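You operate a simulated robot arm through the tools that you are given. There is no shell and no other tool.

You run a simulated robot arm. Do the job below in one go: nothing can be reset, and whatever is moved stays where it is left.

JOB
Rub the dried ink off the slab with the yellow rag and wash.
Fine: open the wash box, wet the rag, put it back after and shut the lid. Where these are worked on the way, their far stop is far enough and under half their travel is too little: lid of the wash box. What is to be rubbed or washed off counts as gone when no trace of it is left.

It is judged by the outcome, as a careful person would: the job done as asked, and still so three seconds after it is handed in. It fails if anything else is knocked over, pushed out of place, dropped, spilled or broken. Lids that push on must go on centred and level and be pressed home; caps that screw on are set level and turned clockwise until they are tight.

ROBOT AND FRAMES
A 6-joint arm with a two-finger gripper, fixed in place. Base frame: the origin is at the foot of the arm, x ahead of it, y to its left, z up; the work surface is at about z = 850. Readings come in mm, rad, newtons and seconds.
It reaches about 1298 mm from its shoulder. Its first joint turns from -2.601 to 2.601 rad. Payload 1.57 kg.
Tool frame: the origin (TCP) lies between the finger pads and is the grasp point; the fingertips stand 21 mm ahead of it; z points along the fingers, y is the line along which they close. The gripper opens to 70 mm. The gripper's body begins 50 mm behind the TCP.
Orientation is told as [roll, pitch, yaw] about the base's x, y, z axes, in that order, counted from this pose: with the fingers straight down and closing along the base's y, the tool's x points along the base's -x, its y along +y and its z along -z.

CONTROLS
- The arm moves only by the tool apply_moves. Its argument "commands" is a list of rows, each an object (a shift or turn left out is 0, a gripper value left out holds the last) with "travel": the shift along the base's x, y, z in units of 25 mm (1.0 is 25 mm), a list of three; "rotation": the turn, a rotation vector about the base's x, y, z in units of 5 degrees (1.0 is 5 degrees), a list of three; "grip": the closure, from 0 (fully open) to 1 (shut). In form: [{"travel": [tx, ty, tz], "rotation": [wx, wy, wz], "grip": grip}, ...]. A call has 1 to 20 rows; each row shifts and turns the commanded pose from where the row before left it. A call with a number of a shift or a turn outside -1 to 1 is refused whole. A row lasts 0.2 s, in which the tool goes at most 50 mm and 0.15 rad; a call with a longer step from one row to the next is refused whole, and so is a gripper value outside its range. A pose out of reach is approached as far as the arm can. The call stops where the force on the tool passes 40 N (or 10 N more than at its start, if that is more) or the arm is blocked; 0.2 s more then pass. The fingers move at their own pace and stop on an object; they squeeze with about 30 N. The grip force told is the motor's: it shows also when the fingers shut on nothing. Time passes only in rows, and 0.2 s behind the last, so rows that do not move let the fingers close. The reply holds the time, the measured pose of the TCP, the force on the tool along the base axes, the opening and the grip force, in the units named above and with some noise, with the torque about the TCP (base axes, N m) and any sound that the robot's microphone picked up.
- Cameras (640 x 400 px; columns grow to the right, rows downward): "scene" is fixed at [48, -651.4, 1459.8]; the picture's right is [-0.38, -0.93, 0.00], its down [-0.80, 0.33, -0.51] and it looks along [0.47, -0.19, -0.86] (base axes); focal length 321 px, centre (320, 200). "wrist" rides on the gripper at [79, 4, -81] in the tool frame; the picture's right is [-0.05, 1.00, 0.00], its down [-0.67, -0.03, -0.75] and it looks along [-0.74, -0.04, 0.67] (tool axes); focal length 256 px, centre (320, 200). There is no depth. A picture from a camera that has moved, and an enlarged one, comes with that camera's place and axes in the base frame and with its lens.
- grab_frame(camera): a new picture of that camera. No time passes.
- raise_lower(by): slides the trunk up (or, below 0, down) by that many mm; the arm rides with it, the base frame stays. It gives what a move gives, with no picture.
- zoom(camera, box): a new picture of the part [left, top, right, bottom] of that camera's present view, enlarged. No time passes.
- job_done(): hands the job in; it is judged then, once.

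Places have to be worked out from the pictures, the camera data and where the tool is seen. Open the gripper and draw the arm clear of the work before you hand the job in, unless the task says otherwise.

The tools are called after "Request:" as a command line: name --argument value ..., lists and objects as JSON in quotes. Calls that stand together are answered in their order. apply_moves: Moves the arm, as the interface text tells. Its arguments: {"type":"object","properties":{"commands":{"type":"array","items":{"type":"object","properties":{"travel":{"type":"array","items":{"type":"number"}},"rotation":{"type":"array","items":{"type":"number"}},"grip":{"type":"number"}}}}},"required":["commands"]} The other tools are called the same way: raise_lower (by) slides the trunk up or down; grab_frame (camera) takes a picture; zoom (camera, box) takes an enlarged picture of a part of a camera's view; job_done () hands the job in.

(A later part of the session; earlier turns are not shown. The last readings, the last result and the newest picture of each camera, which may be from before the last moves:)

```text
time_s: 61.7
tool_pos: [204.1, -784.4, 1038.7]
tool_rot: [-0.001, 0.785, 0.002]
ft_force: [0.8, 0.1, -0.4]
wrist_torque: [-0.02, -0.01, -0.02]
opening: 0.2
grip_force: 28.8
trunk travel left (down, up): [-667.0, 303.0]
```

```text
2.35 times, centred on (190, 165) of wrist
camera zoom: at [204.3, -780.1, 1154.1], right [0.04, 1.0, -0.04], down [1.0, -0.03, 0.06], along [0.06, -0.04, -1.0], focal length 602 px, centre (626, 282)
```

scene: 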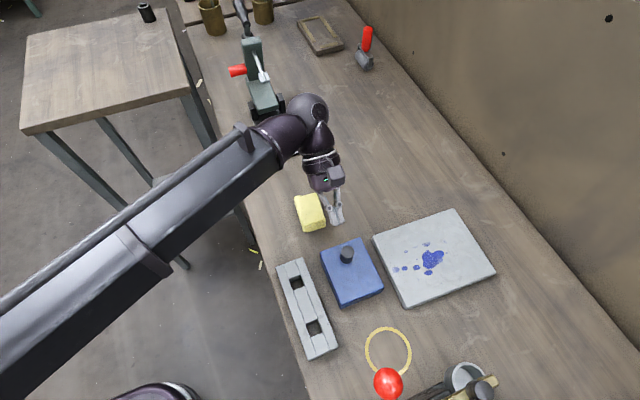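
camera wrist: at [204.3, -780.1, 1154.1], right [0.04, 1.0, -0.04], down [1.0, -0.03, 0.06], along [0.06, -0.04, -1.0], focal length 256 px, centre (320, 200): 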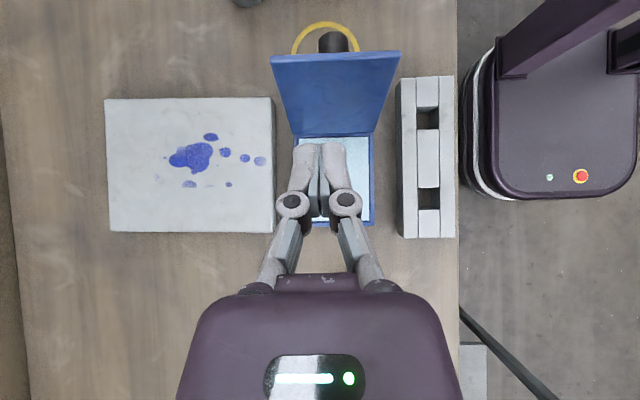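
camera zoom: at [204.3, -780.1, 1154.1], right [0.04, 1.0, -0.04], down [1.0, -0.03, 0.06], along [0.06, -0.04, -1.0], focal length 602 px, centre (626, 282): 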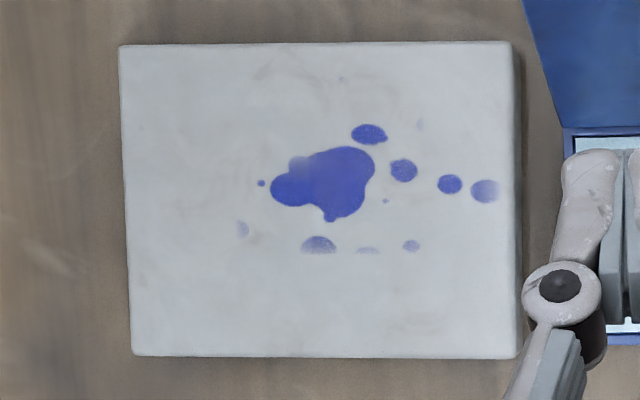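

The box opening (inner about x 156–241, y -811…-740, centre ≈(198,-775)) holds a pale wash surface just below the rim, and the slab is about x 98–250. Now I untilt the tool and move over the rag.

Request:
apply_moves --commands '[{"travel": [0.667, 0.138, 0], "rotation": [0, -1, 0], "grip": 0}, {"travel": [0.667, 0.138, 0], "rotation": [0, -1, 0]}, {"travel": [0.667, 0.138, 0], "rotation": [0, -1, 0]}, {"travel": [0.667, 0.138, 0], "rotation": [0, -1, 0]}, {"travel": [0.667, 0.138, 0], "rotation": [0, -1, 0]}, {"travel": [0.667, 0.138, 0], "rotation": [0, -1, 0]}, {"travel": [0.667, 0.138, 0], "rotation": [0, -1, 0]}, {"travel": [0.667, 0.138, 0], "rotation": [0, -1, 0]}, {"travel": [0.667, 0.138, 0], "rotation": [0, -1, 0]}]'

Request:
apply_moves --commands '[{"rotation": [0, 0, -1]}, {"rotation": [0, 0, -1]}, {"rotation": [0, 0, -1]}, {"rotation": [0, 0, -1]}, {"rotation": [0, 0, -1]}, {"rotation": [0, 0, -1]}, {"rotation": [0, 0, -1]}, {"rotation": [0, 0, -1]}, {"rotation": [0, 0, -1]}, {"rotation": [0, 0, -1]}, {"rotation": [0, 0, -1]}, {"rotation": [0, 0, -1]}, {"rotation": [0, 0, -1]}, {"rotation": [0, 0, -1]}, {"rotation": [0, 0, -1]}, {"rotation": [0, 0, -1]}, {"rotation": [0, 0, -1]}, {"rotation": [0, 0, -1]}]'

Request:
apply_moves --commands '[{"rotation": [0, 0, -1]}, {"rotation": [0, 0, -1]}, {"rotation": [0, 0, -1]}, {"rotation": [0, 0, -1]}, {"rotation": [0, 0, -1]}, {"rotation": [0, 0, -1]}, {"rotation": [0, 0, -1]}, {"rotation": [0, 0, -1]}, {"rotation": [0, 0, -1]}, {"rotation": [0, 0, -1]}, {"rotation": [0, 0, -1]}, {"rotation": [0, 0, -1]}, {"rotation": [0, 0, -1]}, {"rotation": [0, 0, -1]}, {"rotation": [0, 0, -1]}, {"rotation": [0, 0, -1]}, {"rotation": [0, 0, -1]}, {"rotation": [0, 0, -1]}]'

Request:
grab_frame --camera "wrist"

Request:
grab_frame --camera "scene"

```text
time_s: 63.7
tool_pos: [353.4, -752.8, 985.1]
tool_rot: [-0.001, -0.003, -0.002]
ft_force: [-0.3, -0.7, -0.3]
wrist_torque: [-0.01, 0.01, 0.01]
opening: 70.0
grip_force: 0.1
out of reach, approached as far as the arm can: row 1, 2, 3, 4, 5, 6, 7
trunk travel left (down, up): [-667.0, 303.0]
```

```text
time_s: 67.5
tool_pos: [354.0, -752.8, 985.3]
tool_rot: [0.0, -0.002, -1.572]
ft_force: [0.3, 0.5, -0.3]
wrist_torque: [0.02, -0.04, 0.06]
opening: 70.0
grip_force: 0.0
out of reach, approached as far as the arm can: row 9
trunk travel left (down, up): [-667.0, 303.0]
```

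```text
time_s: 71.3
tool_pos: [353.6, -752.2, 985.2]
tool_rot: [0.001, 0.0, 3.141]
ft_force: [0.1, -0.2, 0.1]
wrist_torque: [0.02, 0.01, 0.02]
opening: 69.9
grip_force: 0.1
trunk travel left (down, up): [-667.0, 303.0]
```

```text
taken
camera wrist: at [433.2, -757.0, 1067.5], right [-0.05, -1.0, 0.0], down [-0.66, 0.04, 0.75], along [-0.75, 0.04, -0.67], focal length 256 px, centre (320, 200)
```

wrist: 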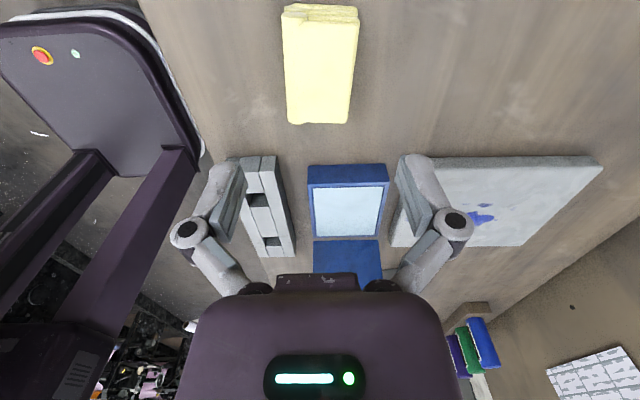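

```text
taken
```

scene: 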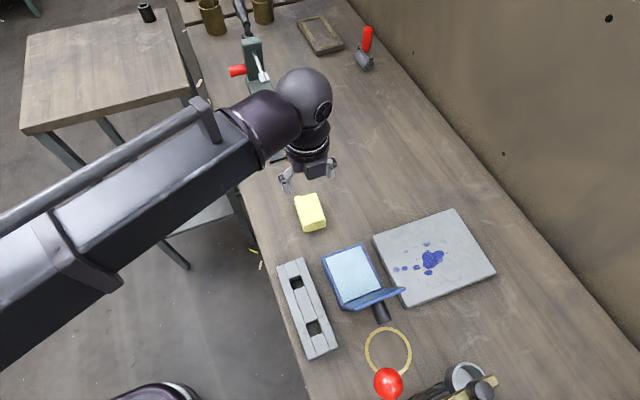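

Now over the rag at yaw 180°. Zooming in to get its exact centre and angle.

Request:
zoom --camera "wrist" --box '[260, 0, 380, 130]'

Request:
zoom --camera "scene" --box '[285, 185, 335, 240]'

```text
3.08 times, centred on (320, 65) of wrist
camera zoom: at [433.2, -757.0, 1067.5], right [-0.05, -1.0, 0.0], down [-0.66, 0.04, 0.75], along [-0.75, 0.04, -0.67], focal length 788 px, centre (320, 615)
```

zoom: 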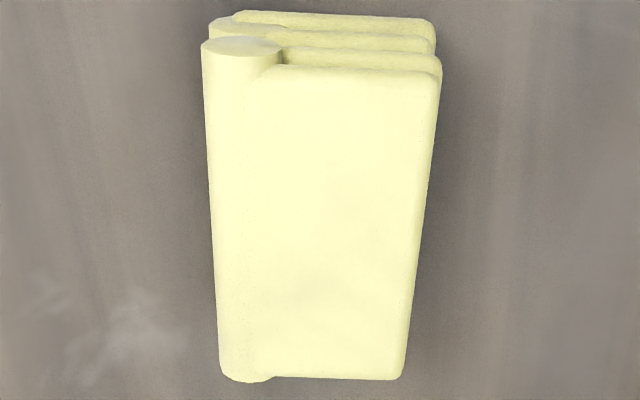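

```text
7.27 times, centred on (310, 212) of scene
camera zoom: at [48.0, -651.4, 1459.8], right [-0.38, -0.93, 0.0], down [-0.8, 0.33, -0.51], along [0.47, -0.19, -0.86], focal length 2334 px, centre (393, 109)
```

zoom: 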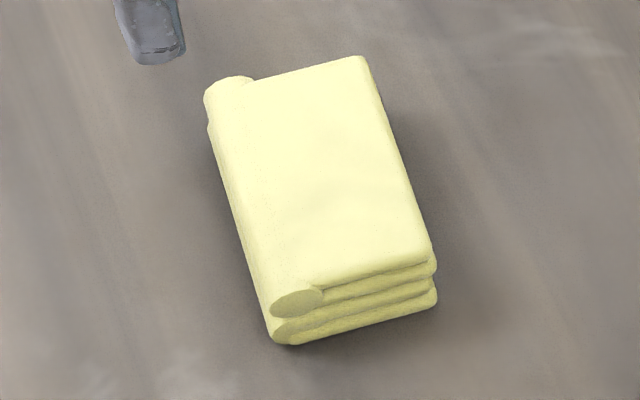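

The rag's centre is ≈(353.5,-753), 73×48 mm, its long axis turned about -6°. I align the yaw and lower most of the way.

Request:
apply_moves --commands '[{"travel": [0, -0.02, 0], "rotation": [0, 0, -0.6], "grip": 0}, {"travel": [0, 0, 0], "rotation": [0, 0, -0.6], "grip": 0}]'

Request:
raise_lower --by -80

Request:
grab_frame --camera "wrist"

Request:
zoom --camera "scene" --box '[270, 160, 350, 240]'

```text
time_s: 71.9
tool_pos: [352.6, -753.5, 984.6]
tool_rot: [0.0, -0.003, 3.037]
ft_force: [-0.5, 0.1, 0.5]
wrist_torque: [0.02, 0.01, 0.03]
opening: 69.9
grip_force: 0.1
trunk travel left (down, up): [-667.0, 303.0]
```

```text
time_s: 73.0
tool_pos: [352.4, -753.3, 905.9]
tool_rot: [0.0, -0.003, 3.037]
ft_force: [0.7, -0.8, -0.3]
wrist_torque: [-0.02, -0.03, 0.05]
opening: 69.9
grip_force: 0.1
trunk travel left (down, up): [-587.0, 383.0]
```

```text
taken
camera wrist: at [432.1, -765.5, 987.5], right [-0.16, -0.99, 0.0], down [-0.66, 0.1, 0.75], along [-0.74, 0.12, -0.67], focal length 256 px, centre (320, 200)
```

wrist: 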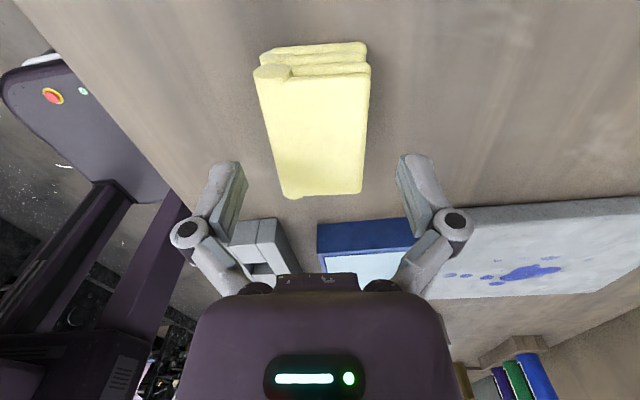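

```text
5.00 times, centred on (310, 200) of scene
camera zoom: at [48.0, -651.4, 1459.8], right [-0.38, -0.93, 0.0], down [-0.8, 0.33, -0.51], along [0.47, -0.19, -0.86], focal length 1604 px, centre (370, 200)
```

zoom: 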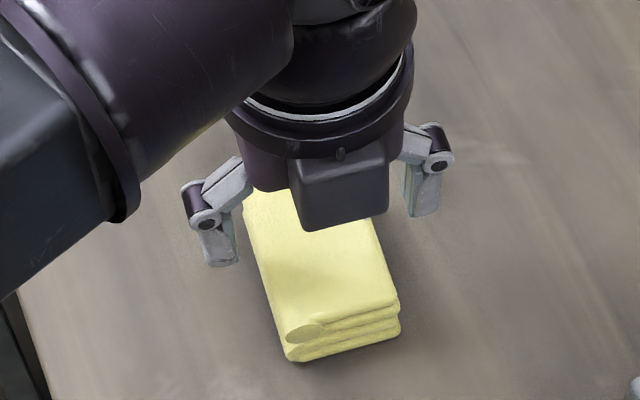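

The rag is centred and aligned between the fingers to within ~1 mm. Lowering 27 mm so the tips sit ~8 mm above the table, then closing.

Request:
raise_lower --by -27

Request:
apply_moves --commands '[{"grip": 1}, {"grip": 1}, {"grip": 1}, {"grip": 1}]'

Request:
grab_frame --camera "wrist"

```text
time_s: 73.8
tool_pos: [354.6, -753.3, 878.4]
tool_rot: [0.001, -0.002, 3.036]
ft_force: [0.4, 0.4, -0.8]
wrist_torque: [0.01, 0.01, 0.04]
opening: 70.1
grip_force: 0.0
trunk travel left (down, up): [-560.0, 410.0]
```

```text
time_s: 74.8
tool_pos: [353.7, -752.4, 878.5]
tool_rot: [-0.001, -0.002, 3.036]
ft_force: [-0.4, 0.7, 6.3]
wrist_torque: [0.05, -0.02, 0.05]
opening: 49.2
grip_force: 29.7
trunk travel left (down, up): [-560.0, 410.0]
```

```text
taken
camera wrist: at [432.0, -765.1, 961.0], right [-0.16, -0.99, 0.0], down [-0.66, 0.1, 0.75], along [-0.74, 0.12, -0.67], focal length 256 px, centre (320, 200)
```

wrist: 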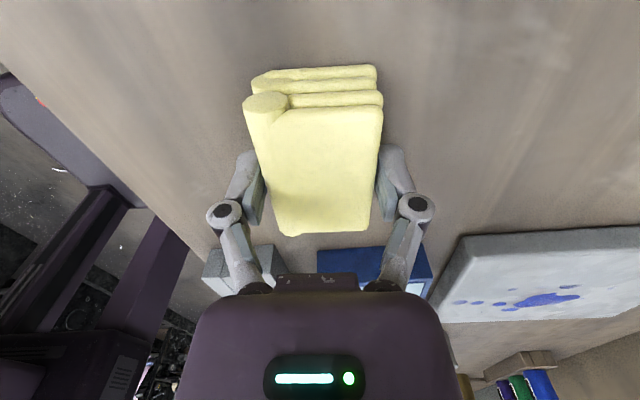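

Rag gripped (49 mm). I note its home: TCP (353.6,-752.9,878.5), yaw 3.036, trunk -560/410. Lifting 60 mm and checking the grip.

Request:
raise_lower --by 60

Request:
grab_frame --camera "wrist"

Request:
zoom --camera "scene" --box '[270, 140, 420, 310]'

```text
time_s: 75.8
tool_pos: [353.5, -752.4, 937.9]
tool_rot: [0.0, -0.001, 3.038]
ft_force: [0.2, 0.1, -0.9]
wrist_torque: [0.0, 0.02, -0.01]
opening: 48.9
grip_force: 30.1
trunk travel left (down, up): [-620.0, 350.0]
```

```text
taken
camera wrist: at [432.1, -765.6, 1020.4], right [-0.16, -0.99, 0.0], down [-0.66, 0.1, 0.75], along [-0.74, 0.12, -0.67], focal length 256 px, centre (320, 200)
```

wrist: 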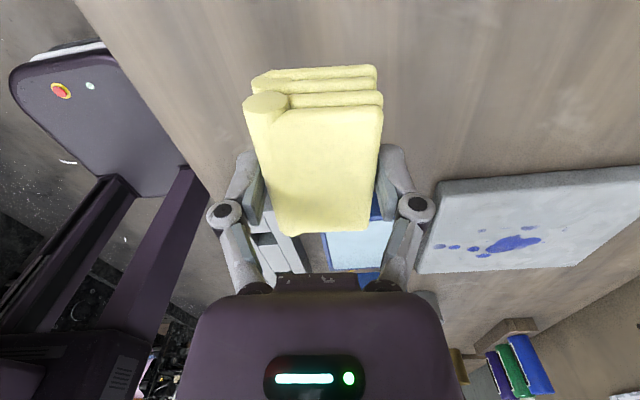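

```text
2.35 times, centred on (345, 225) of scene
camera zoom: at [48.0, -651.4, 1459.8], right [-0.38, -0.93, 0.0], down [-0.8, 0.33, -0.51], along [0.47, -0.19, -0.86], focal length 755 px, centre (261, 141)
```

zoom: 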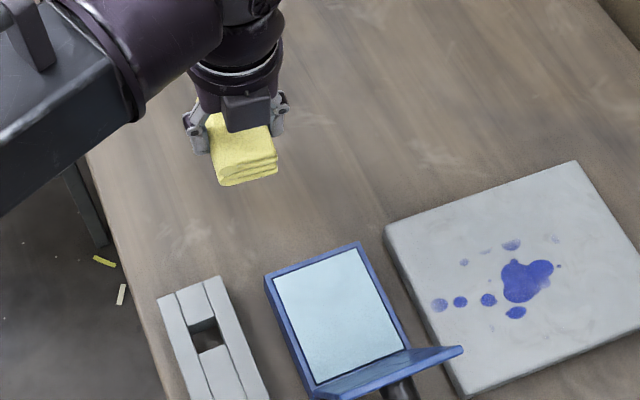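

The rag is held firmly. Moving over the box opening at about (199,-775.5), turning 5° to align with the box.

Request:
apply_moves --commands '[{"travel": [-0.883, -0.131, 0], "rotation": [0, 0, 0.143], "grip": 1}, {"travel": [-0.883, -0.131, 0], "rotation": [0, 0, 0.143]}, {"travel": [-0.883, -0.131, 0], "rotation": [0, 0, 0.143]}, {"travel": [-0.883, -0.131, 0], "rotation": [0, 0, 0.143]}, {"travel": [-0.883, -0.131, 0], "rotation": [0, 0, 0.143]}, {"travel": [-0.883, -0.131, 0], "rotation": [0, 0, 0.143]}, {"travel": [-0.883, -0.131, 0], "rotation": [0, 0, 0.143]}]'

Request:
grab_frame --camera "wrist"

Request:
zoom --camera "scene" --box '[300, 200, 420, 320]'

```text
time_s: 77.4
tool_pos: [196.6, -775.7, 938.1]
tool_rot: [0.001, -0.003, 3.123]
ft_force: [-0.3, -1.2, -0.2]
wrist_torque: [0.01, -0.01, 0.04]
opening: 48.7
grip_force: 29.7
trunk travel left (down, up): [-620.0, 350.0]
```

```text
taken
camera wrist: at [277.8, -781.9, 1020.5], right [-0.07, -1.0, 0.0], down [-0.66, 0.05, 0.75], along [-0.74, 0.05, -0.67], focal length 256 px, centre (320, 200)
```

wrist: 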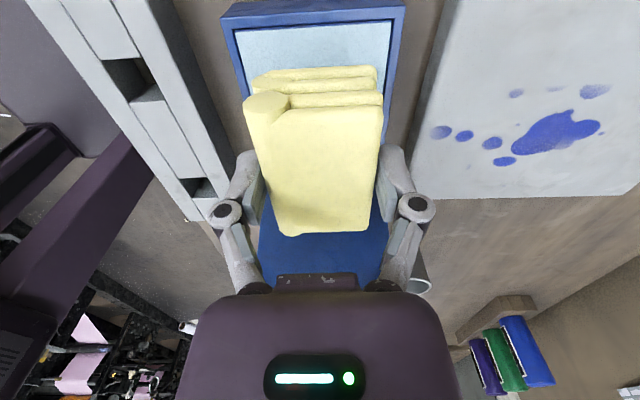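

```text
3.33 times, centred on (360, 260) of scene
camera zoom: at [48.0, -651.4, 1459.8], right [-0.38, -0.93, 0.0], down [-0.8, 0.33, -0.51], along [0.47, -0.19, -0.86], focal length 1070 px, centre (187, 0)
```

zoom: 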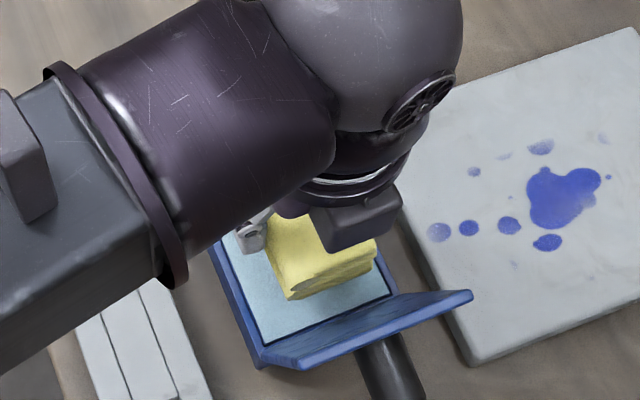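

The rag hangs centred over the wash. Lowering 22 mm, then creeping down while watching the force.

Request:
raise_lower --by -22

Request:
grab_frame --camera "wrist"

Request:
zoom --camera "scene" --box '[320, 240, 400, 320]'

```text
time_s: 78.1
tool_pos: [199.3, -776.2, 914.7]
tool_rot: [0.0, -0.003, 3.125]
ft_force: [0.7, 0.5, -0.6]
wrist_torque: [-0.01, -0.01, 0.0]
opening: 49.0
grip_force: 29.8
trunk travel left (down, up): [-598.0, 372.0]
```

```text
taken
camera wrist: at [278.2, -781.8, 998.4], right [-0.07, -1.0, 0.0], down [-0.66, 0.05, 0.75], along [-0.74, 0.05, -0.67], focal length 256 px, centre (320, 200)
```

wrist: 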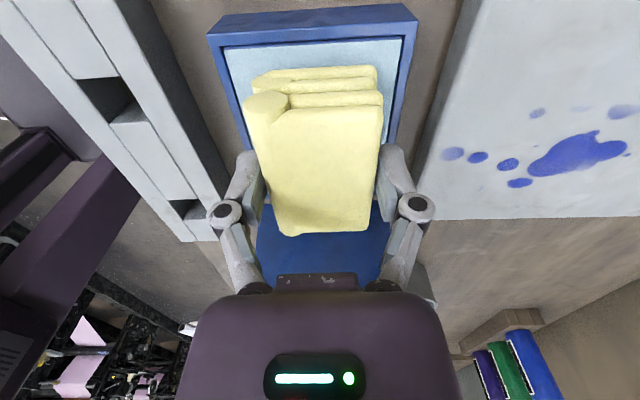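

```text
5.00 times, centred on (360, 280) of scene
camera zoom: at [48.0, -651.4, 1459.8], right [-0.38, -0.93, 0.0], down [-0.8, 0.33, -0.51], along [0.47, -0.19, -0.86], focal length 1604 px, centre (120, -200)
```

zoom: 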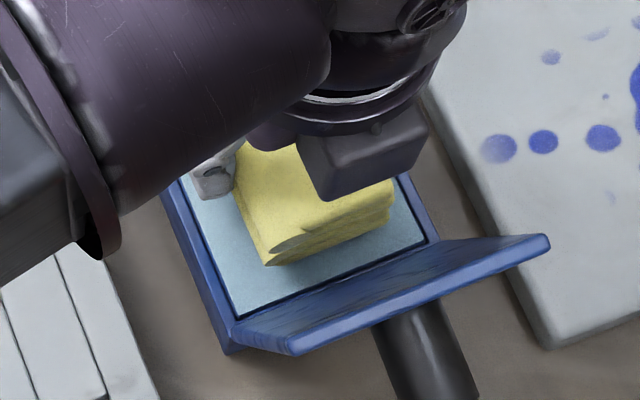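

Nearly at the surface and well centred in y. Lowering 4 mm and reading the force.

Request:
raise_lower --by -4

Request:
raise_lower --by -3

Request:
grab_frame --camera "wrist"

Request:
zoom --camera "scene" --box '[320, 240, 400, 320]'

```text
time_s: 78.6
tool_pos: [199.8, -776.3, 912.5]
tool_rot: [-0.001, -0.001, 3.123]
ft_force: [0.9, -0.6, -0.5]
wrist_torque: [-0.04, 0.0, -0.03]
opening: 49.1
grip_force: 29.8
trunk travel left (down, up): [-594.0, 376.0]
```

```text
time_s: 79.1
tool_pos: [198.7, -776.3, 909.8]
tool_rot: [-0.002, -0.001, 3.124]
ft_force: [-0.8, -0.3, 0.0]
wrist_torque: [0.03, -0.02, -0.02]
opening: 49.1
grip_force: 30.2
trunk travel left (down, up): [-591.0, 379.0]
```

```text
taken
camera wrist: at [278.2, -781.8, 991.5], right [-0.07, -1.0, 0.0], down [-0.66, 0.05, 0.75], along [-0.74, 0.05, -0.67], focal length 256 px, centre (320, 200)
```

wrist: 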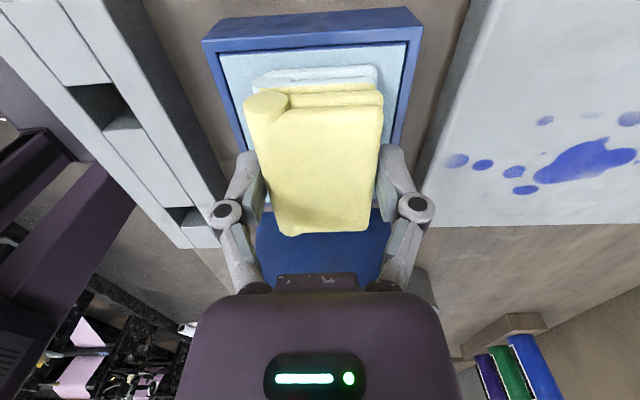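

```text
5.00 times, centred on (360, 280) of scene
camera zoom: at [48.0, -651.4, 1459.8], right [-0.38, -0.93, 0.0], down [-0.8, 0.33, -0.51], along [0.47, -0.19, -0.86], focal length 1604 px, centre (120, -200)
```

zoom: 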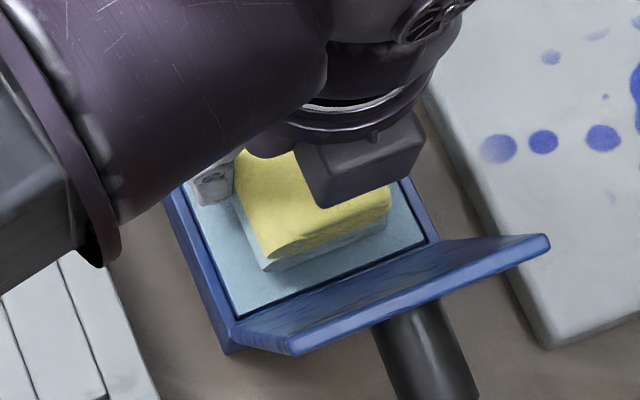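

The rag's lower part is now submerged in the wash with no side contact. I'll hold it there for about 2 s, gently swishing ±2 mm along x.

Request:
apply_moves --commands '[{"travel": [0.06, 0, 0], "grip": 1}, {"travel": [0.06, 0, 0]}, {"travel": [-0.06, 0, 0]}, {"travel": [-0.06, 0, 0]}, {"travel": [-0.06, 0, 0]}, {"travel": [0.06, 0, 0]}, {"travel": [0, 0, 0]}, {"travel": [0, 0, 0]}, {"travel": [0, 0, 0]}, {"travel": [0, 0, 0]}]'

Request:
raise_lower --by 30

Request:
grab_frame --camera "wrist"

Request:
zoom --camera "scene" --box '[320, 220, 400, 320]'

```text
time_s: 81.3
tool_pos: [198.5, -775.7, 909.4]
tool_rot: [-0.001, -0.002, 3.123]
ft_force: [-0.2, -0.1, 1.3]
wrist_torque: [0.0, 0.03, 0.0]
opening: 49.1
grip_force: 30.0
trunk travel left (down, up): [-591.0, 379.0]
```

```text
time_s: 82.1
tool_pos: [199.5, -776.9, 939.5]
tool_rot: [-0.001, -0.002, 3.124]
ft_force: [-0.2, 0.6, -1.0]
wrist_torque: [0.01, 0.01, 0.02]
opening: 48.9
grip_force: 29.9
trunk travel left (down, up): [-621.0, 349.0]
```

```text
taken
camera wrist: at [278.1, -781.9, 1021.4], right [-0.07, -1.0, 0.0], down [-0.66, 0.05, 0.75], along [-0.74, 0.05, -0.67], focal length 256 px, centre (320, 200)
```

wrist: 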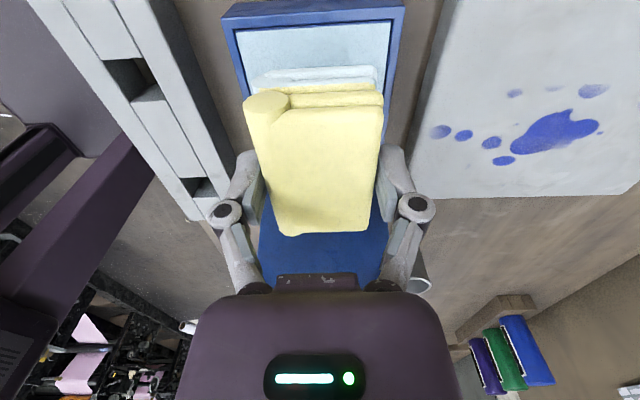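

```text
4.00 times, centred on (360, 270) of scene
camera zoom: at [48.0, -651.4, 1459.8], right [-0.38, -0.93, 0.0], down [-0.8, 0.33, -0.51], along [0.47, -0.19, -0.86], focal length 1283 px, centre (160, -80)
```

zoom: 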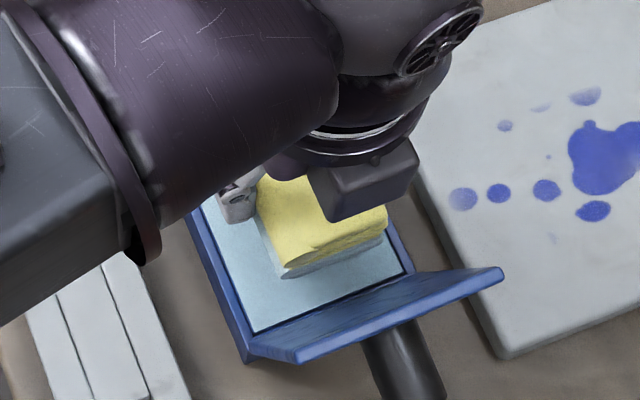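

The rag's lower layers now show the pale wash colour, so it's wet. Moving over the slab at about (178,-925) before pressing down.

Request:
apply_moves --commands '[{"travel": [-0.14, -0.993, 0], "grip": 1}, {"travel": [-0.14, -0.993, 0]}, {"travel": [-0.14, -0.993, 0]}, {"travel": [-0.14, -0.993, 0]}, {"travel": [-0.14, -0.993, 0]}, {"travel": [-0.14, -0.993, 0]}]'

Request:
raise_lower --by -30

Request:
grab_frame --camera "wrist"

Request:
grab_frame --camera "scene"

```text
time_s: 83.5
tool_pos: [178.0, -926.9, 939.2]
tool_rot: [-0.001, -0.001, 3.124]
ft_force: [-0.4, 0.4, 0.2]
wrist_torque: [-0.02, -0.04, -0.01]
opening: 49.4
grip_force: 29.6
trunk travel left (down, up): [-621.0, 349.0]
```

```text
time_s: 84.2
tool_pos: [177.8, -925.4, 909.0]
tool_rot: [0.001, -0.002, 3.124]
ft_force: [-0.5, 0.7, -0.8]
wrist_torque: [0.02, 0.05, -0.01]
opening: 49.0
grip_force: 30.4
trunk travel left (down, up): [-591.0, 379.0]
```

```text
taken
camera wrist: at [257.4, -930.9, 991.5], right [-0.07, -1.0, 0.0], down [-0.66, 0.05, 0.75], along [-0.74, 0.05, -0.67], focal length 256 px, centre (320, 200)
```

wrist: 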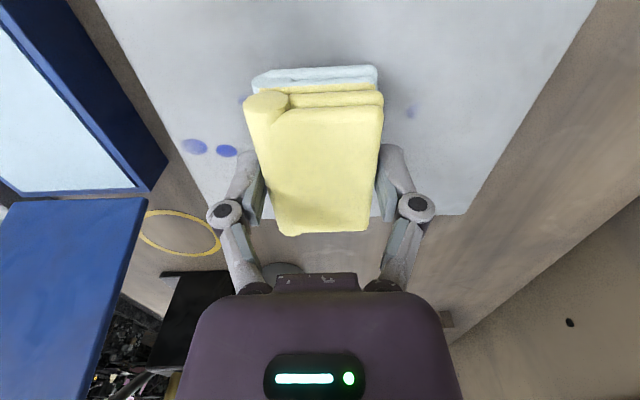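

```text
taken
```

scene: 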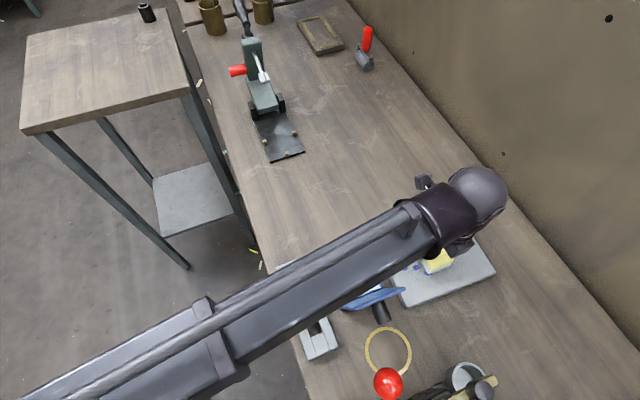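

The forearm clears the lid and the ball. Rag bottom is at about z 881; lowering in small steps to feel the slab.

Request:
raise_lower --by -6

Request:
raise_lower --by -3

Request:
raise_lower --by -2

```text
time_s: 84.8
tool_pos: [177.7, -926.8, 903.3]
tool_rot: [-0.001, -0.003, 3.126]
ft_force: [-0.3, -0.5, -0.7]
wrist_torque: [0.0, 0.0, -0.01]
opening: 49.3
grip_force: 30.2
trunk travel left (down, up): [-585.0, 385.0]
```

```text
time_s: 85.3
tool_pos: [178.2, -925.7, 901.2]
tool_rot: [0.0, -0.001, 3.124]
ft_force: [0.2, -2.5, 6.0]
wrist_torque: [-0.01, -0.01, 0.01]
opening: 48.9
grip_force: 29.7
trunk travel left (down, up): [-582.0, 388.0]
```

```text
time_s: 85.8
tool_pos: [178.8, -925.7, 900.1]
tool_rot: [0.003, -0.003, 3.124]
ft_force: [1.7, -10.5, 27.3]
wrist_torque: [-0.28, 0.0, 0.01]
opening: 49.1
grip_force: 30.4
trunk travel left (down, up): [-580.0, 390.0]
```

Contact found: 6 N at trunk -582, 27 N two mm lower. I'll ease up by 1 mm for moderate pressure and make a first short rubbing stroke in y.

Request:
raise_lower --by 1

Request:
apply_moves --commands '[{"travel": [0, -0.3, 0], "grip": 1}, {"travel": [0, -0.3, 0]}, {"travel": [0, -0.3, 0]}, {"travel": [0, -0.3, 0]}]'

```text
time_s: 86.3
tool_pos: [177.4, -925.2, 899.9]
tool_rot: [0.001, -0.001, 3.124]
ft_force: [1.1, -9.1, 19.5]
wrist_torque: [-0.35, -0.06, -0.02]
opening: 48.8
grip_force: 30.1
trunk travel left (down, up): [-581.0, 389.0]
```

```text
time_s: 87.3
tool_pos: [177.5, -955.6, 900.4]
tool_rot: [-0.001, -0.002, 3.123]
ft_force: [0.8, 4.4, 8.6]
wrist_torque: [0.05, 0.0, -0.03]
opening: 49.1
grip_force: 29.8
trunk travel left (down, up): [-581.0, 389.0]
```

Rubbing works (normal ≈9 N). Let me look at what the stroke did.

Request:
grab_frame --camera "wrist"

Request:
zoom --camera "scene" --box '[370, 190, 510, 310]'

```text
taken
camera wrist: at [257.1, -960.2, 982.5], right [-0.07, -1.0, 0.0], down [-0.66, 0.05, 0.75], along [-0.74, 0.05, -0.67], focal length 256 px, centre (320, 200)
```

wrist: 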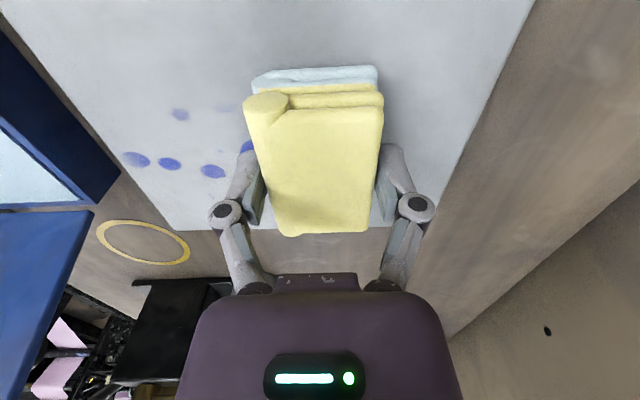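

```text
3.33 times, centred on (440, 250) of scene
camera zoom: at [48.0, -651.4, 1459.8], right [-0.38, -0.93, 0.0], down [-0.8, 0.33, -0.51], along [0.47, -0.19, -0.86], focal length 1070 px, centre (-80, 33)
```

zoom: 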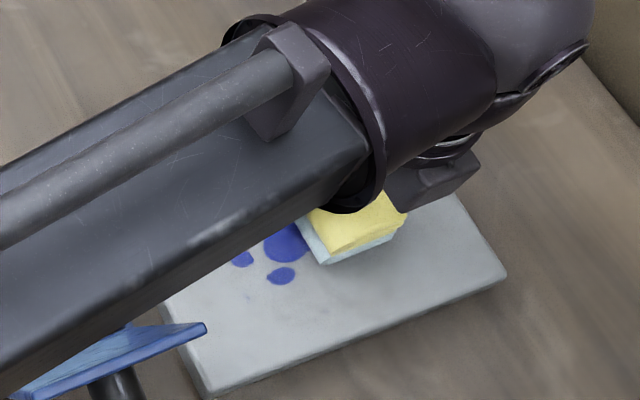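

Continuing with long strokes on this lane: to y≈-970, then across to y≈-866.

Request:
apply_moves --commands '[{"travel": [0, -0.3, 0], "grip": 1}, {"travel": [0, -0.3, 0]}, {"travel": [0, 0.3, 0]}, {"travel": [0, 0.3, 0]}, {"travel": [0, 0.3, 0]}, {"travel": [0, 0.3, 0]}, {"travel": [0, 0.3, 0]}, {"travel": [0, 0.3, 0]}, {"travel": [0, 0.3, 0]}, {"travel": [0, 0.3, 0]}, {"travel": [0, 0.3, 0]}, {"travel": [0, 0.3, 0]}, {"travel": [0, 0.3, 0]}, {"travel": [0, 0.3, 0]}, {"travel": [0, 0.3, 0]}, {"travel": [0, 0.3, 0]}]'

Request:
grab_frame --camera "wrist"

Request:
zoom --camera "scene" --box '[370, 190, 510, 310]'

```text
time_s: 90.7
tool_pos: [177.6, -864.0, 899.7]
tool_rot: [0.0, -0.002, 3.124]
ft_force: [-1.0, -5.2, 13.6]
wrist_torque: [-0.15, 0.03, 0.01]
opening: 49.0
grip_force: 30.5
trunk travel left (down, up): [-581.0, 389.0]
```

```text
taken
camera wrist: at [257.2, -870.0, 982.1], right [-0.07, -1.0, 0.0], down [-0.66, 0.05, 0.75], along [-0.74, 0.05, -0.67], focal length 256 px, centre (320, 200)
```

wrist: 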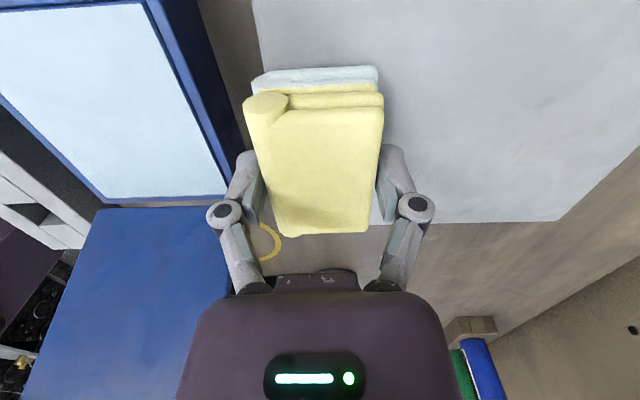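

```text
3.33 times, centred on (440, 250) of scene
camera zoom: at [48.0, -651.4, 1459.8], right [-0.38, -0.93, 0.0], down [-0.8, 0.33, -0.51], along [0.47, -0.19, -0.86], focal length 1070 px, centre (-80, 33)
```

zoom: 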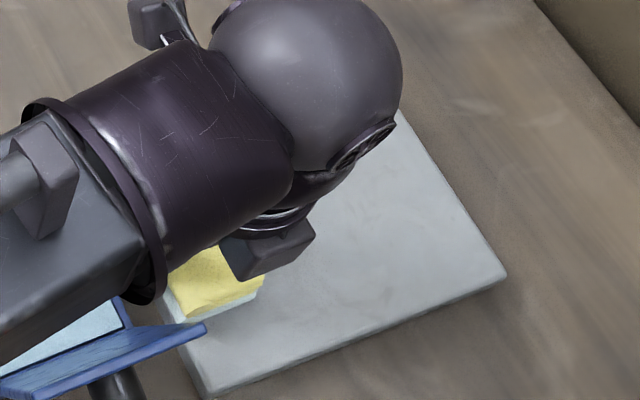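

Very effective: the swept band looks clean. Stroke back to y≈-969, then over to the x≈140 lane.

Request:
apply_moves --commands '[{"travel": [0, -0.3, 0], "grip": 1}, {"travel": [0, -0.3, 0]}, {"travel": [0, -0.3, 0]}, {"travel": [0, -0.3, 0]}, {"travel": [0, -0.3, 0]}, {"travel": [0, -0.3, 0]}, {"travel": [0, -0.3, 0]}, {"travel": [0, -0.3, 0]}, {"travel": [0, -0.3, 0]}, {"travel": [0, -0.3, 0]}, {"travel": [0, -0.3, 0]}, {"travel": [0, -0.3, 0]}, {"travel": [0, -0.3, 0]}, {"travel": [0, -0.3, 0]}, {"travel": [-0.3, 0, 0]}, {"travel": [-0.3, 0, 0]}, {"travel": [-0.3, 0, 0]}, {"travel": [-0.3, 0, 0]}, {"travel": [-0.3, 0, 0]}]'

Request:
apply_moves --commands '[{"travel": [0, 0.3, 0], "grip": 1}, {"travel": [0, 0.3, 0]}, {"travel": [0, 0.3, 0]}, {"travel": [0, 0.3, 0]}, {"travel": [0, 0.3, 0]}, {"travel": [0, 0.3, 0]}, {"travel": [0, 0.3, 0]}, {"travel": [0, 0.3, 0]}, {"travel": [0, 0.3, 0]}, {"travel": [0, 0.3, 0]}]'

Request:
grab_frame --camera "wrist"

Request:
zoom --camera "scene" --box '[370, 190, 510, 310]'

```text
time_s: 94.7
tool_pos: [139.9, -970.7, 899.9]
tool_rot: [0.001, -0.003, 3.125]
ft_force: [2.7, -1.0, 7.6]
wrist_torque: [-0.04, -0.09, -0.01]
opening: 49.2
grip_force: 30.3
trunk travel left (down, up): [-581.0, 389.0]
```

```text
time_s: 96.9
tool_pos: [141.2, -894.9, 899.7]
tool_rot: [-0.002, -0.001, 3.125]
ft_force: [0.0, -1.6, 8.8]
wrist_torque: [-0.08, 0.01, -0.01]
opening: 49.1
grip_force: 29.6
trunk travel left (down, up): [-581.0, 389.0]
```

```text
taken
camera wrist: at [220.1, -900.4, 981.9], right [-0.07, -1.0, 0.0], down [-0.66, 0.05, 0.75], along [-0.74, 0.05, -0.67], focal length 256 px, centre (320, 200)
```

wrist: 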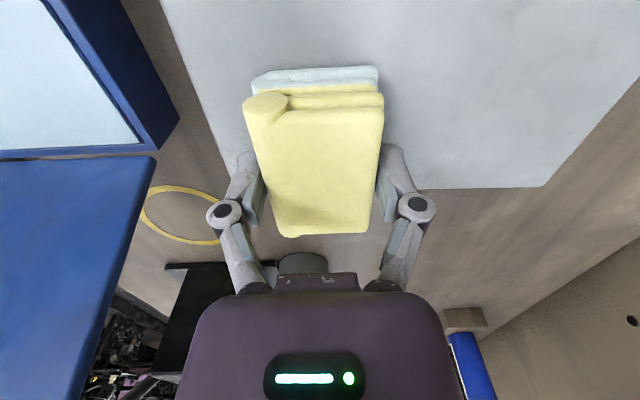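

```text
3.33 times, centred on (440, 250) of scene
camera zoom: at [48.0, -651.4, 1459.8], right [-0.38, -0.93, 0.0], down [-0.8, 0.33, -0.51], along [0.47, -0.19, -0.86], focal length 1070 px, centre (-80, 33)
```

zoom: 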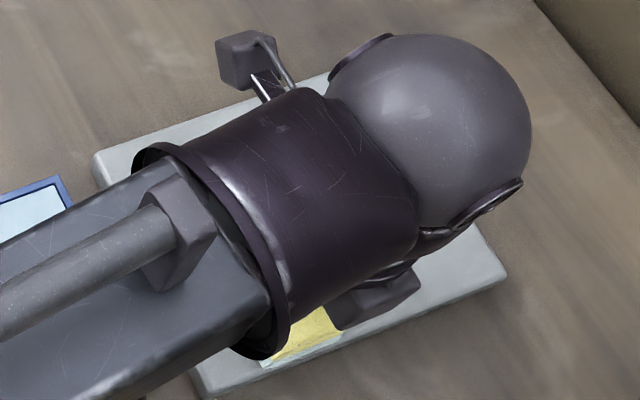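

The visible parts of the slab look clean. I'll do the return stroke and another lane at x≈193 for completeness.

Request:
apply_moves --commands '[{"travel": [0, -0.3, 0], "grip": 1}, {"travel": [0, -0.3, 0]}, {"travel": [0, -0.3, 0]}, {"travel": [0, -0.3, 0]}, {"travel": [0, -0.3, 0]}, {"travel": [0, -0.3, 0]}, {"travel": [0, -0.3, 0]}, {"travel": [0, -0.3, 0]}, {"travel": [0, -0.3, 0]}, {"travel": [0, -0.3, 0]}, {"travel": [0, -0.3, 0]}, {"travel": [0.3, 0, 0]}, {"travel": [0.3, 0, 0]}, {"travel": [0.3, 0, 0]}, {"travel": [0.3, 0, 0]}, {"travel": [0.3, 0, 0]}, {"travel": [0.3, 0, 0]}, {"travel": [0.3, 0, 0]}]'

Request:
apply_moves --commands '[{"travel": [0, 0.3, 0], "grip": 1}, {"travel": [0, 0.3, 0]}, {"travel": [0, 0.3, 0]}, {"travel": [0, 0.3, 0]}, {"travel": [0, 0.3, 0]}, {"travel": [0, 0.3, 0]}, {"travel": [0, 0.3, 0]}, {"travel": [0, 0.3, 0]}, {"travel": [0, 0.3, 0]}, {"travel": [0, 0.3, 0]}, {"travel": [0, 0.3, 0]}, {"travel": [0, 0.3, 0]}, {"travel": [0, 0.3, 0]}, {"travel": [0, 0.3, 0]}, {"travel": [0, 0.2, 0]}]'

Request:
raise_lower --by 45

Request:
grab_frame --camera "wrist"

```text
time_s: 100.7
tool_pos: [192.4, -977.4, 899.8]
tool_rot: [0.0, -0.002, 3.125]
ft_force: [-2.0, 1.1, 2.8]
wrist_torque: [0.0, 0.06, -0.01]
opening: 48.7
grip_force: 29.5
trunk travel left (down, up): [-581.0, 389.0]
```

```text
time_s: 103.9
tool_pos: [193.0, -868.3, 899.4]
tool_rot: [-0.002, -0.003, 3.124]
ft_force: [-0.4, -1.9, 4.7]
wrist_torque: [0.01, 0.05, -0.01]
opening: 48.7
grip_force: 30.2
trunk travel left (down, up): [-581.0, 389.0]
```

```text
time_s: 104.8
tool_pos: [193.3, -868.3, 944.3]
tool_rot: [-0.001, 0.0, 3.122]
ft_force: [-0.1, -0.6, -1.5]
wrist_torque: [0.02, 0.01, 0.04]
opening: 48.9
grip_force: 29.8
trunk travel left (down, up): [-626.0, 344.0]
```

```text
taken
camera wrist: at [272.1, -873.8, 1026.3], right [-0.07, -1.0, 0.0], down [-0.66, 0.05, 0.75], along [-0.74, 0.05, -0.67], focal length 256 px, centre (320, 200)
```

wrist: 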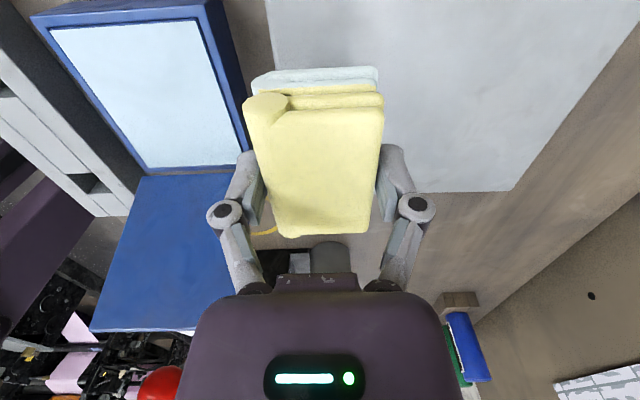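

Lifted. Moving toward the rag's home spot (still holding the rag high) so the scene camera can inspect the whole slab.

Request:
apply_moves --commands '[{"travel": [0.918, 0.659, 0], "rotation": [0, 0, -0.143], "grip": 1}, {"travel": [0.918, 0.659, 0], "rotation": [0, 0, -0.143]}, {"travel": [0.918, 0.659, 0], "rotation": [0, 0, -0.143]}, {"travel": [0.918, 0.659, 0], "rotation": [0, 0, -0.143]}, {"travel": [0.918, 0.659, 0], "rotation": [0, 0, -0.143]}, {"travel": [0.918, 0.659, 0], "rotation": [0, 0, -0.143]}, {"travel": [0.918, 0.659, 0], "rotation": [0, 0, -0.143]}]'

Request:
grab_frame --camera "scene"

Request:
zoom --camera "scene" --box '[365, 200, 500, 310]'

Request:
zoom --camera "scene" --box '[380, 230, 460, 290]'

Request:
grab_frame --camera "wrist"

```text
time_s: 106.4
tool_pos: [354.0, -752.2, 944.3]
tool_rot: [0.003, -0.001, 3.036]
ft_force: [1.7, 0.1, -1.0]
wrist_torque: [0.01, 0.0, -0.02]
opening: 49.1
grip_force: 30.2
trunk travel left (down, up): [-626.0, 344.0]
```

```text
taken
```

scene: 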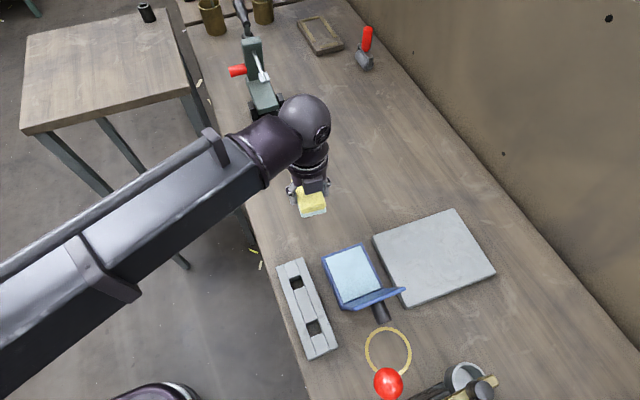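

```text
3.64 times, centred on (432, 255) of scene
camera zoom: at [48.0, -651.4, 1459.8], right [-0.38, -0.93, 0.0], down [-0.8, 0.33, -0.51], along [0.47, -0.19, -0.86], focal length 1167 px, centre (-89, 0)
```

zoom: 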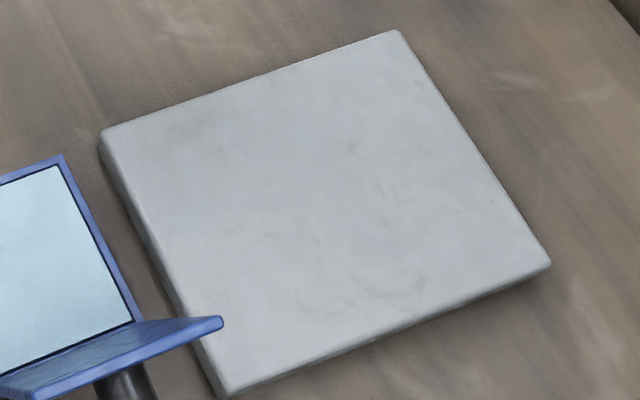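

```text
6.67 times, centred on (420, 260) of scene
camera zoom: at [48.0, -651.4, 1459.8], right [-0.38, -0.93, 0.0], down [-0.8, 0.33, -0.51], along [0.47, -0.19, -0.86], focal length 2139 px, centre (-347, -200)
```

zoom: 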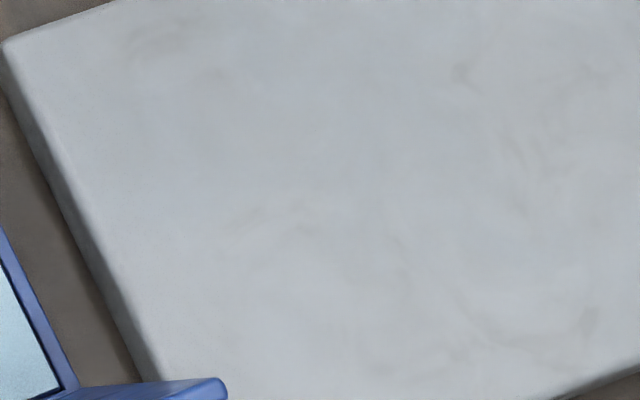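

```text
taken
camera wrist: at [432.2, -764.0, 1026.4], right [-0.16, -0.99, 0.0], down [-0.66, 0.1, 0.75], along [-0.74, 0.12, -0.67], focal length 256 px, centre (320, 200)
```

wrist: 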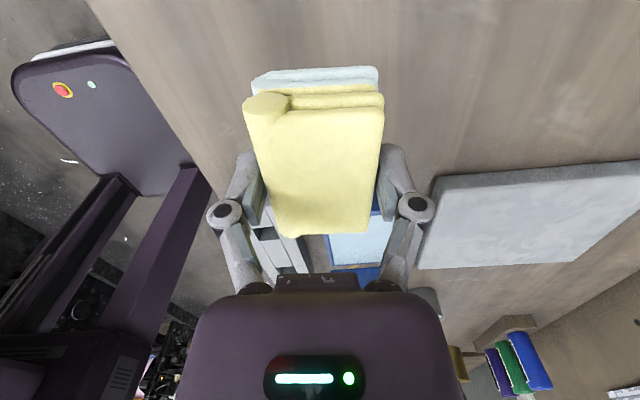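

The slab looks free of ink and hasn't moved. I'll zoom tighter into the areas that had faint specks before putting the rag away.

Request:
zoom --camera "scene" --box '[385, 255, 425, 285]'

Request:
zoom --camera "scene" --box '[420, 230, 470, 265]'

Request:
zoom --camera "scene" --box '[415, 260, 465, 295]'

Request:
zoom --camera "wrist" --box '[410, 150, 640, 280]'

```text
13.33 times, centred on (405, 270) of scene
camera zoom: at [48.0, -651.4, 1459.8], right [-0.38, -0.93, 0.0], down [-0.8, 0.33, -0.51], along [0.47, -0.19, -0.86], focal length 4278 px, centre (-813, -733)
```

zoom: 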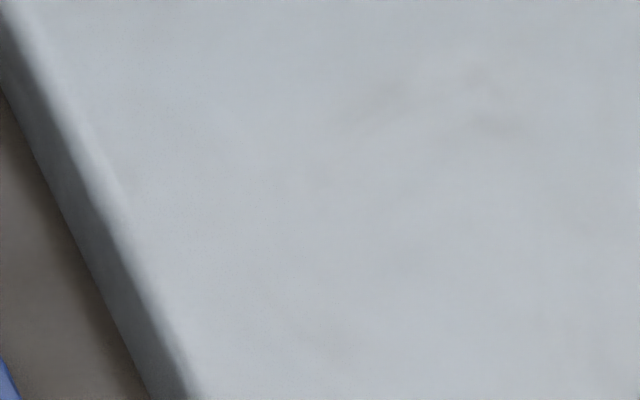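

```text
11.43 times, centred on (445, 248) of scene
camera zoom: at [48.0, -651.4, 1459.8], right [-0.38, -0.93, 0.0], down [-0.8, 0.33, -0.51], along [0.47, -0.19, -0.86], focal length 3667 px, centre (-1109, -343)
```

zoom: 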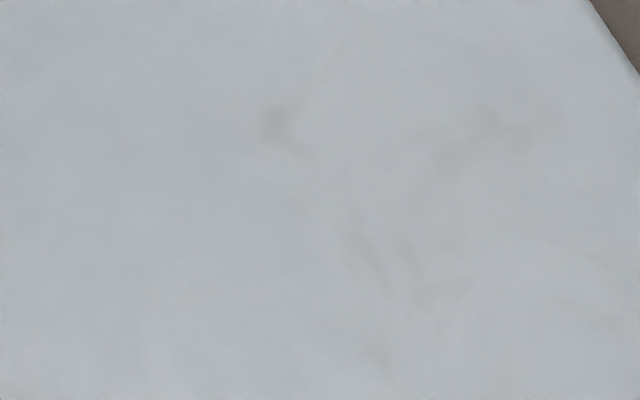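

```text
11.43 times, centred on (440, 278) of scene
camera zoom: at [48.0, -651.4, 1459.8], right [-0.38, -0.93, 0.0], down [-0.8, 0.33, -0.51], along [0.47, -0.19, -0.86], focal length 3667 px, centre (-1051, -686)
```

zoom: 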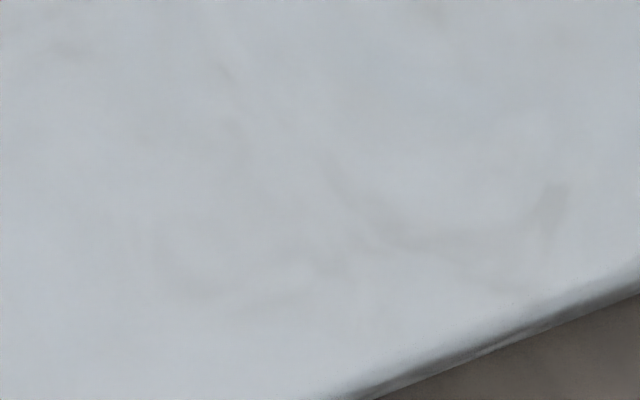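

```text
2.78 times, centred on (525, 215) of wrist
camera zoom: at [432.2, -764.0, 1026.4], right [-0.16, -0.99, 0.0], down [-0.66, 0.1, 0.75], along [-0.74, 0.12, -0.67], focal length 712 px, centre (-250, 158)
```

zoom: 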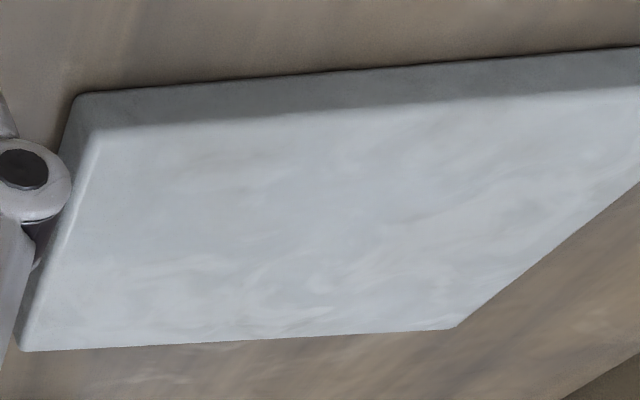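

There's a very subtle bluish cast around where the main blob was. I'll zoom there to judge whether any trace remains.

Request:
zoom --camera "scene" --box '[400, 235, 470, 285]'

Request:
zoom --camera "scene" --box '[415, 240, 450, 275]'

```text
8.00 times, centred on (435, 260) of scene
camera zoom: at [48.0, -651.4, 1459.8], right [-0.38, -0.93, 0.0], down [-0.8, 0.33, -0.51], along [0.47, -0.19, -0.86], focal length 2567 px, centre (-600, -280)
```

zoom: 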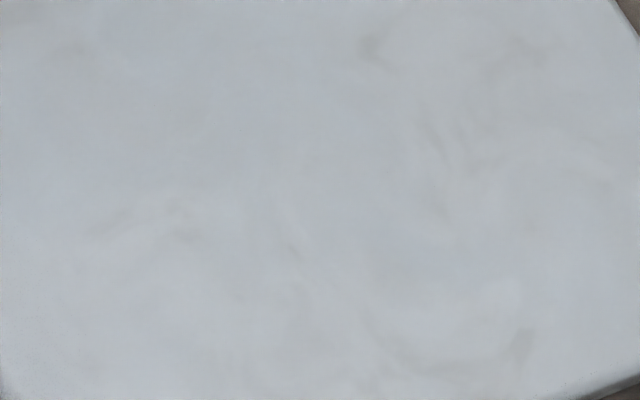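

```text
11.43 times, centred on (432, 258) of scene
camera zoom: at [48.0, -651.4, 1459.8], right [-0.38, -0.93, 0.0], down [-0.8, 0.33, -0.51], along [0.47, -0.19, -0.86], focal length 3667 px, centre (-966, -457)
```

zoom: 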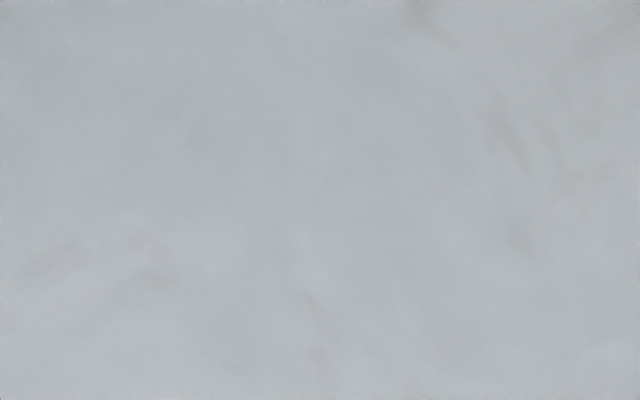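

It looks like a uniform wet film rather than ink, but to be sure no trace remains I'll make a second round of strokes. Moving back over the slab.

Request:
apply_moves --commands '[{"travel": [-0.966, -0.663, 0], "rotation": [0, 0, 0.143], "grip": 1}, {"travel": [-0.966, -0.663, 0], "rotation": [0, 0, 0.143]}, {"travel": [-0.966, -0.663, 0], "rotation": [0, 0, 0.143]}, {"travel": [-0.966, -0.663, 0], "rotation": [0, 0, 0.143]}, {"travel": [-0.966, -0.663, 0], "rotation": [0, 0, 0.143]}, {"travel": [-0.966, -0.663, 0], "rotation": [0, 0, 0.143]}, {"travel": [-0.966, -0.663, 0], "rotation": [0, 0, 0.143]}]'

Request:
raise_lower --by -43

Request:
raise_lower --by -2

```text
time_s: 108.0
tool_pos: [183.9, -869.1, 944.0]
tool_rot: [0.001, -0.001, 3.125]
ft_force: [0.0, 0.5, -0.2]
wrist_torque: [-0.02, 0.03, -0.03]
opening: 49.0
grip_force: 30.4
trunk travel left (down, up): [-626.0, 344.0]
```

```text
time_s: 108.8
tool_pos: [184.9, -868.5, 902.3]
tool_rot: [-0.001, -0.002, 3.124]
ft_force: [0.4, 0.3, -0.1]
wrist_torque: [0.01, 0.02, 0.0]
opening: 49.1
grip_force: 30.6
trunk travel left (down, up): [-583.0, 387.0]
```

```text
time_s: 109.4
tool_pos: [185.0, -868.7, 899.3]
tool_rot: [0.001, -0.001, 3.125]
ft_force: [-0.4, -1.5, 3.5]
wrist_torque: [-0.05, -0.03, 0.03]
opening: 49.3
grip_force: 30.1
trunk travel left (down, up): [-581.0, 389.0]
```

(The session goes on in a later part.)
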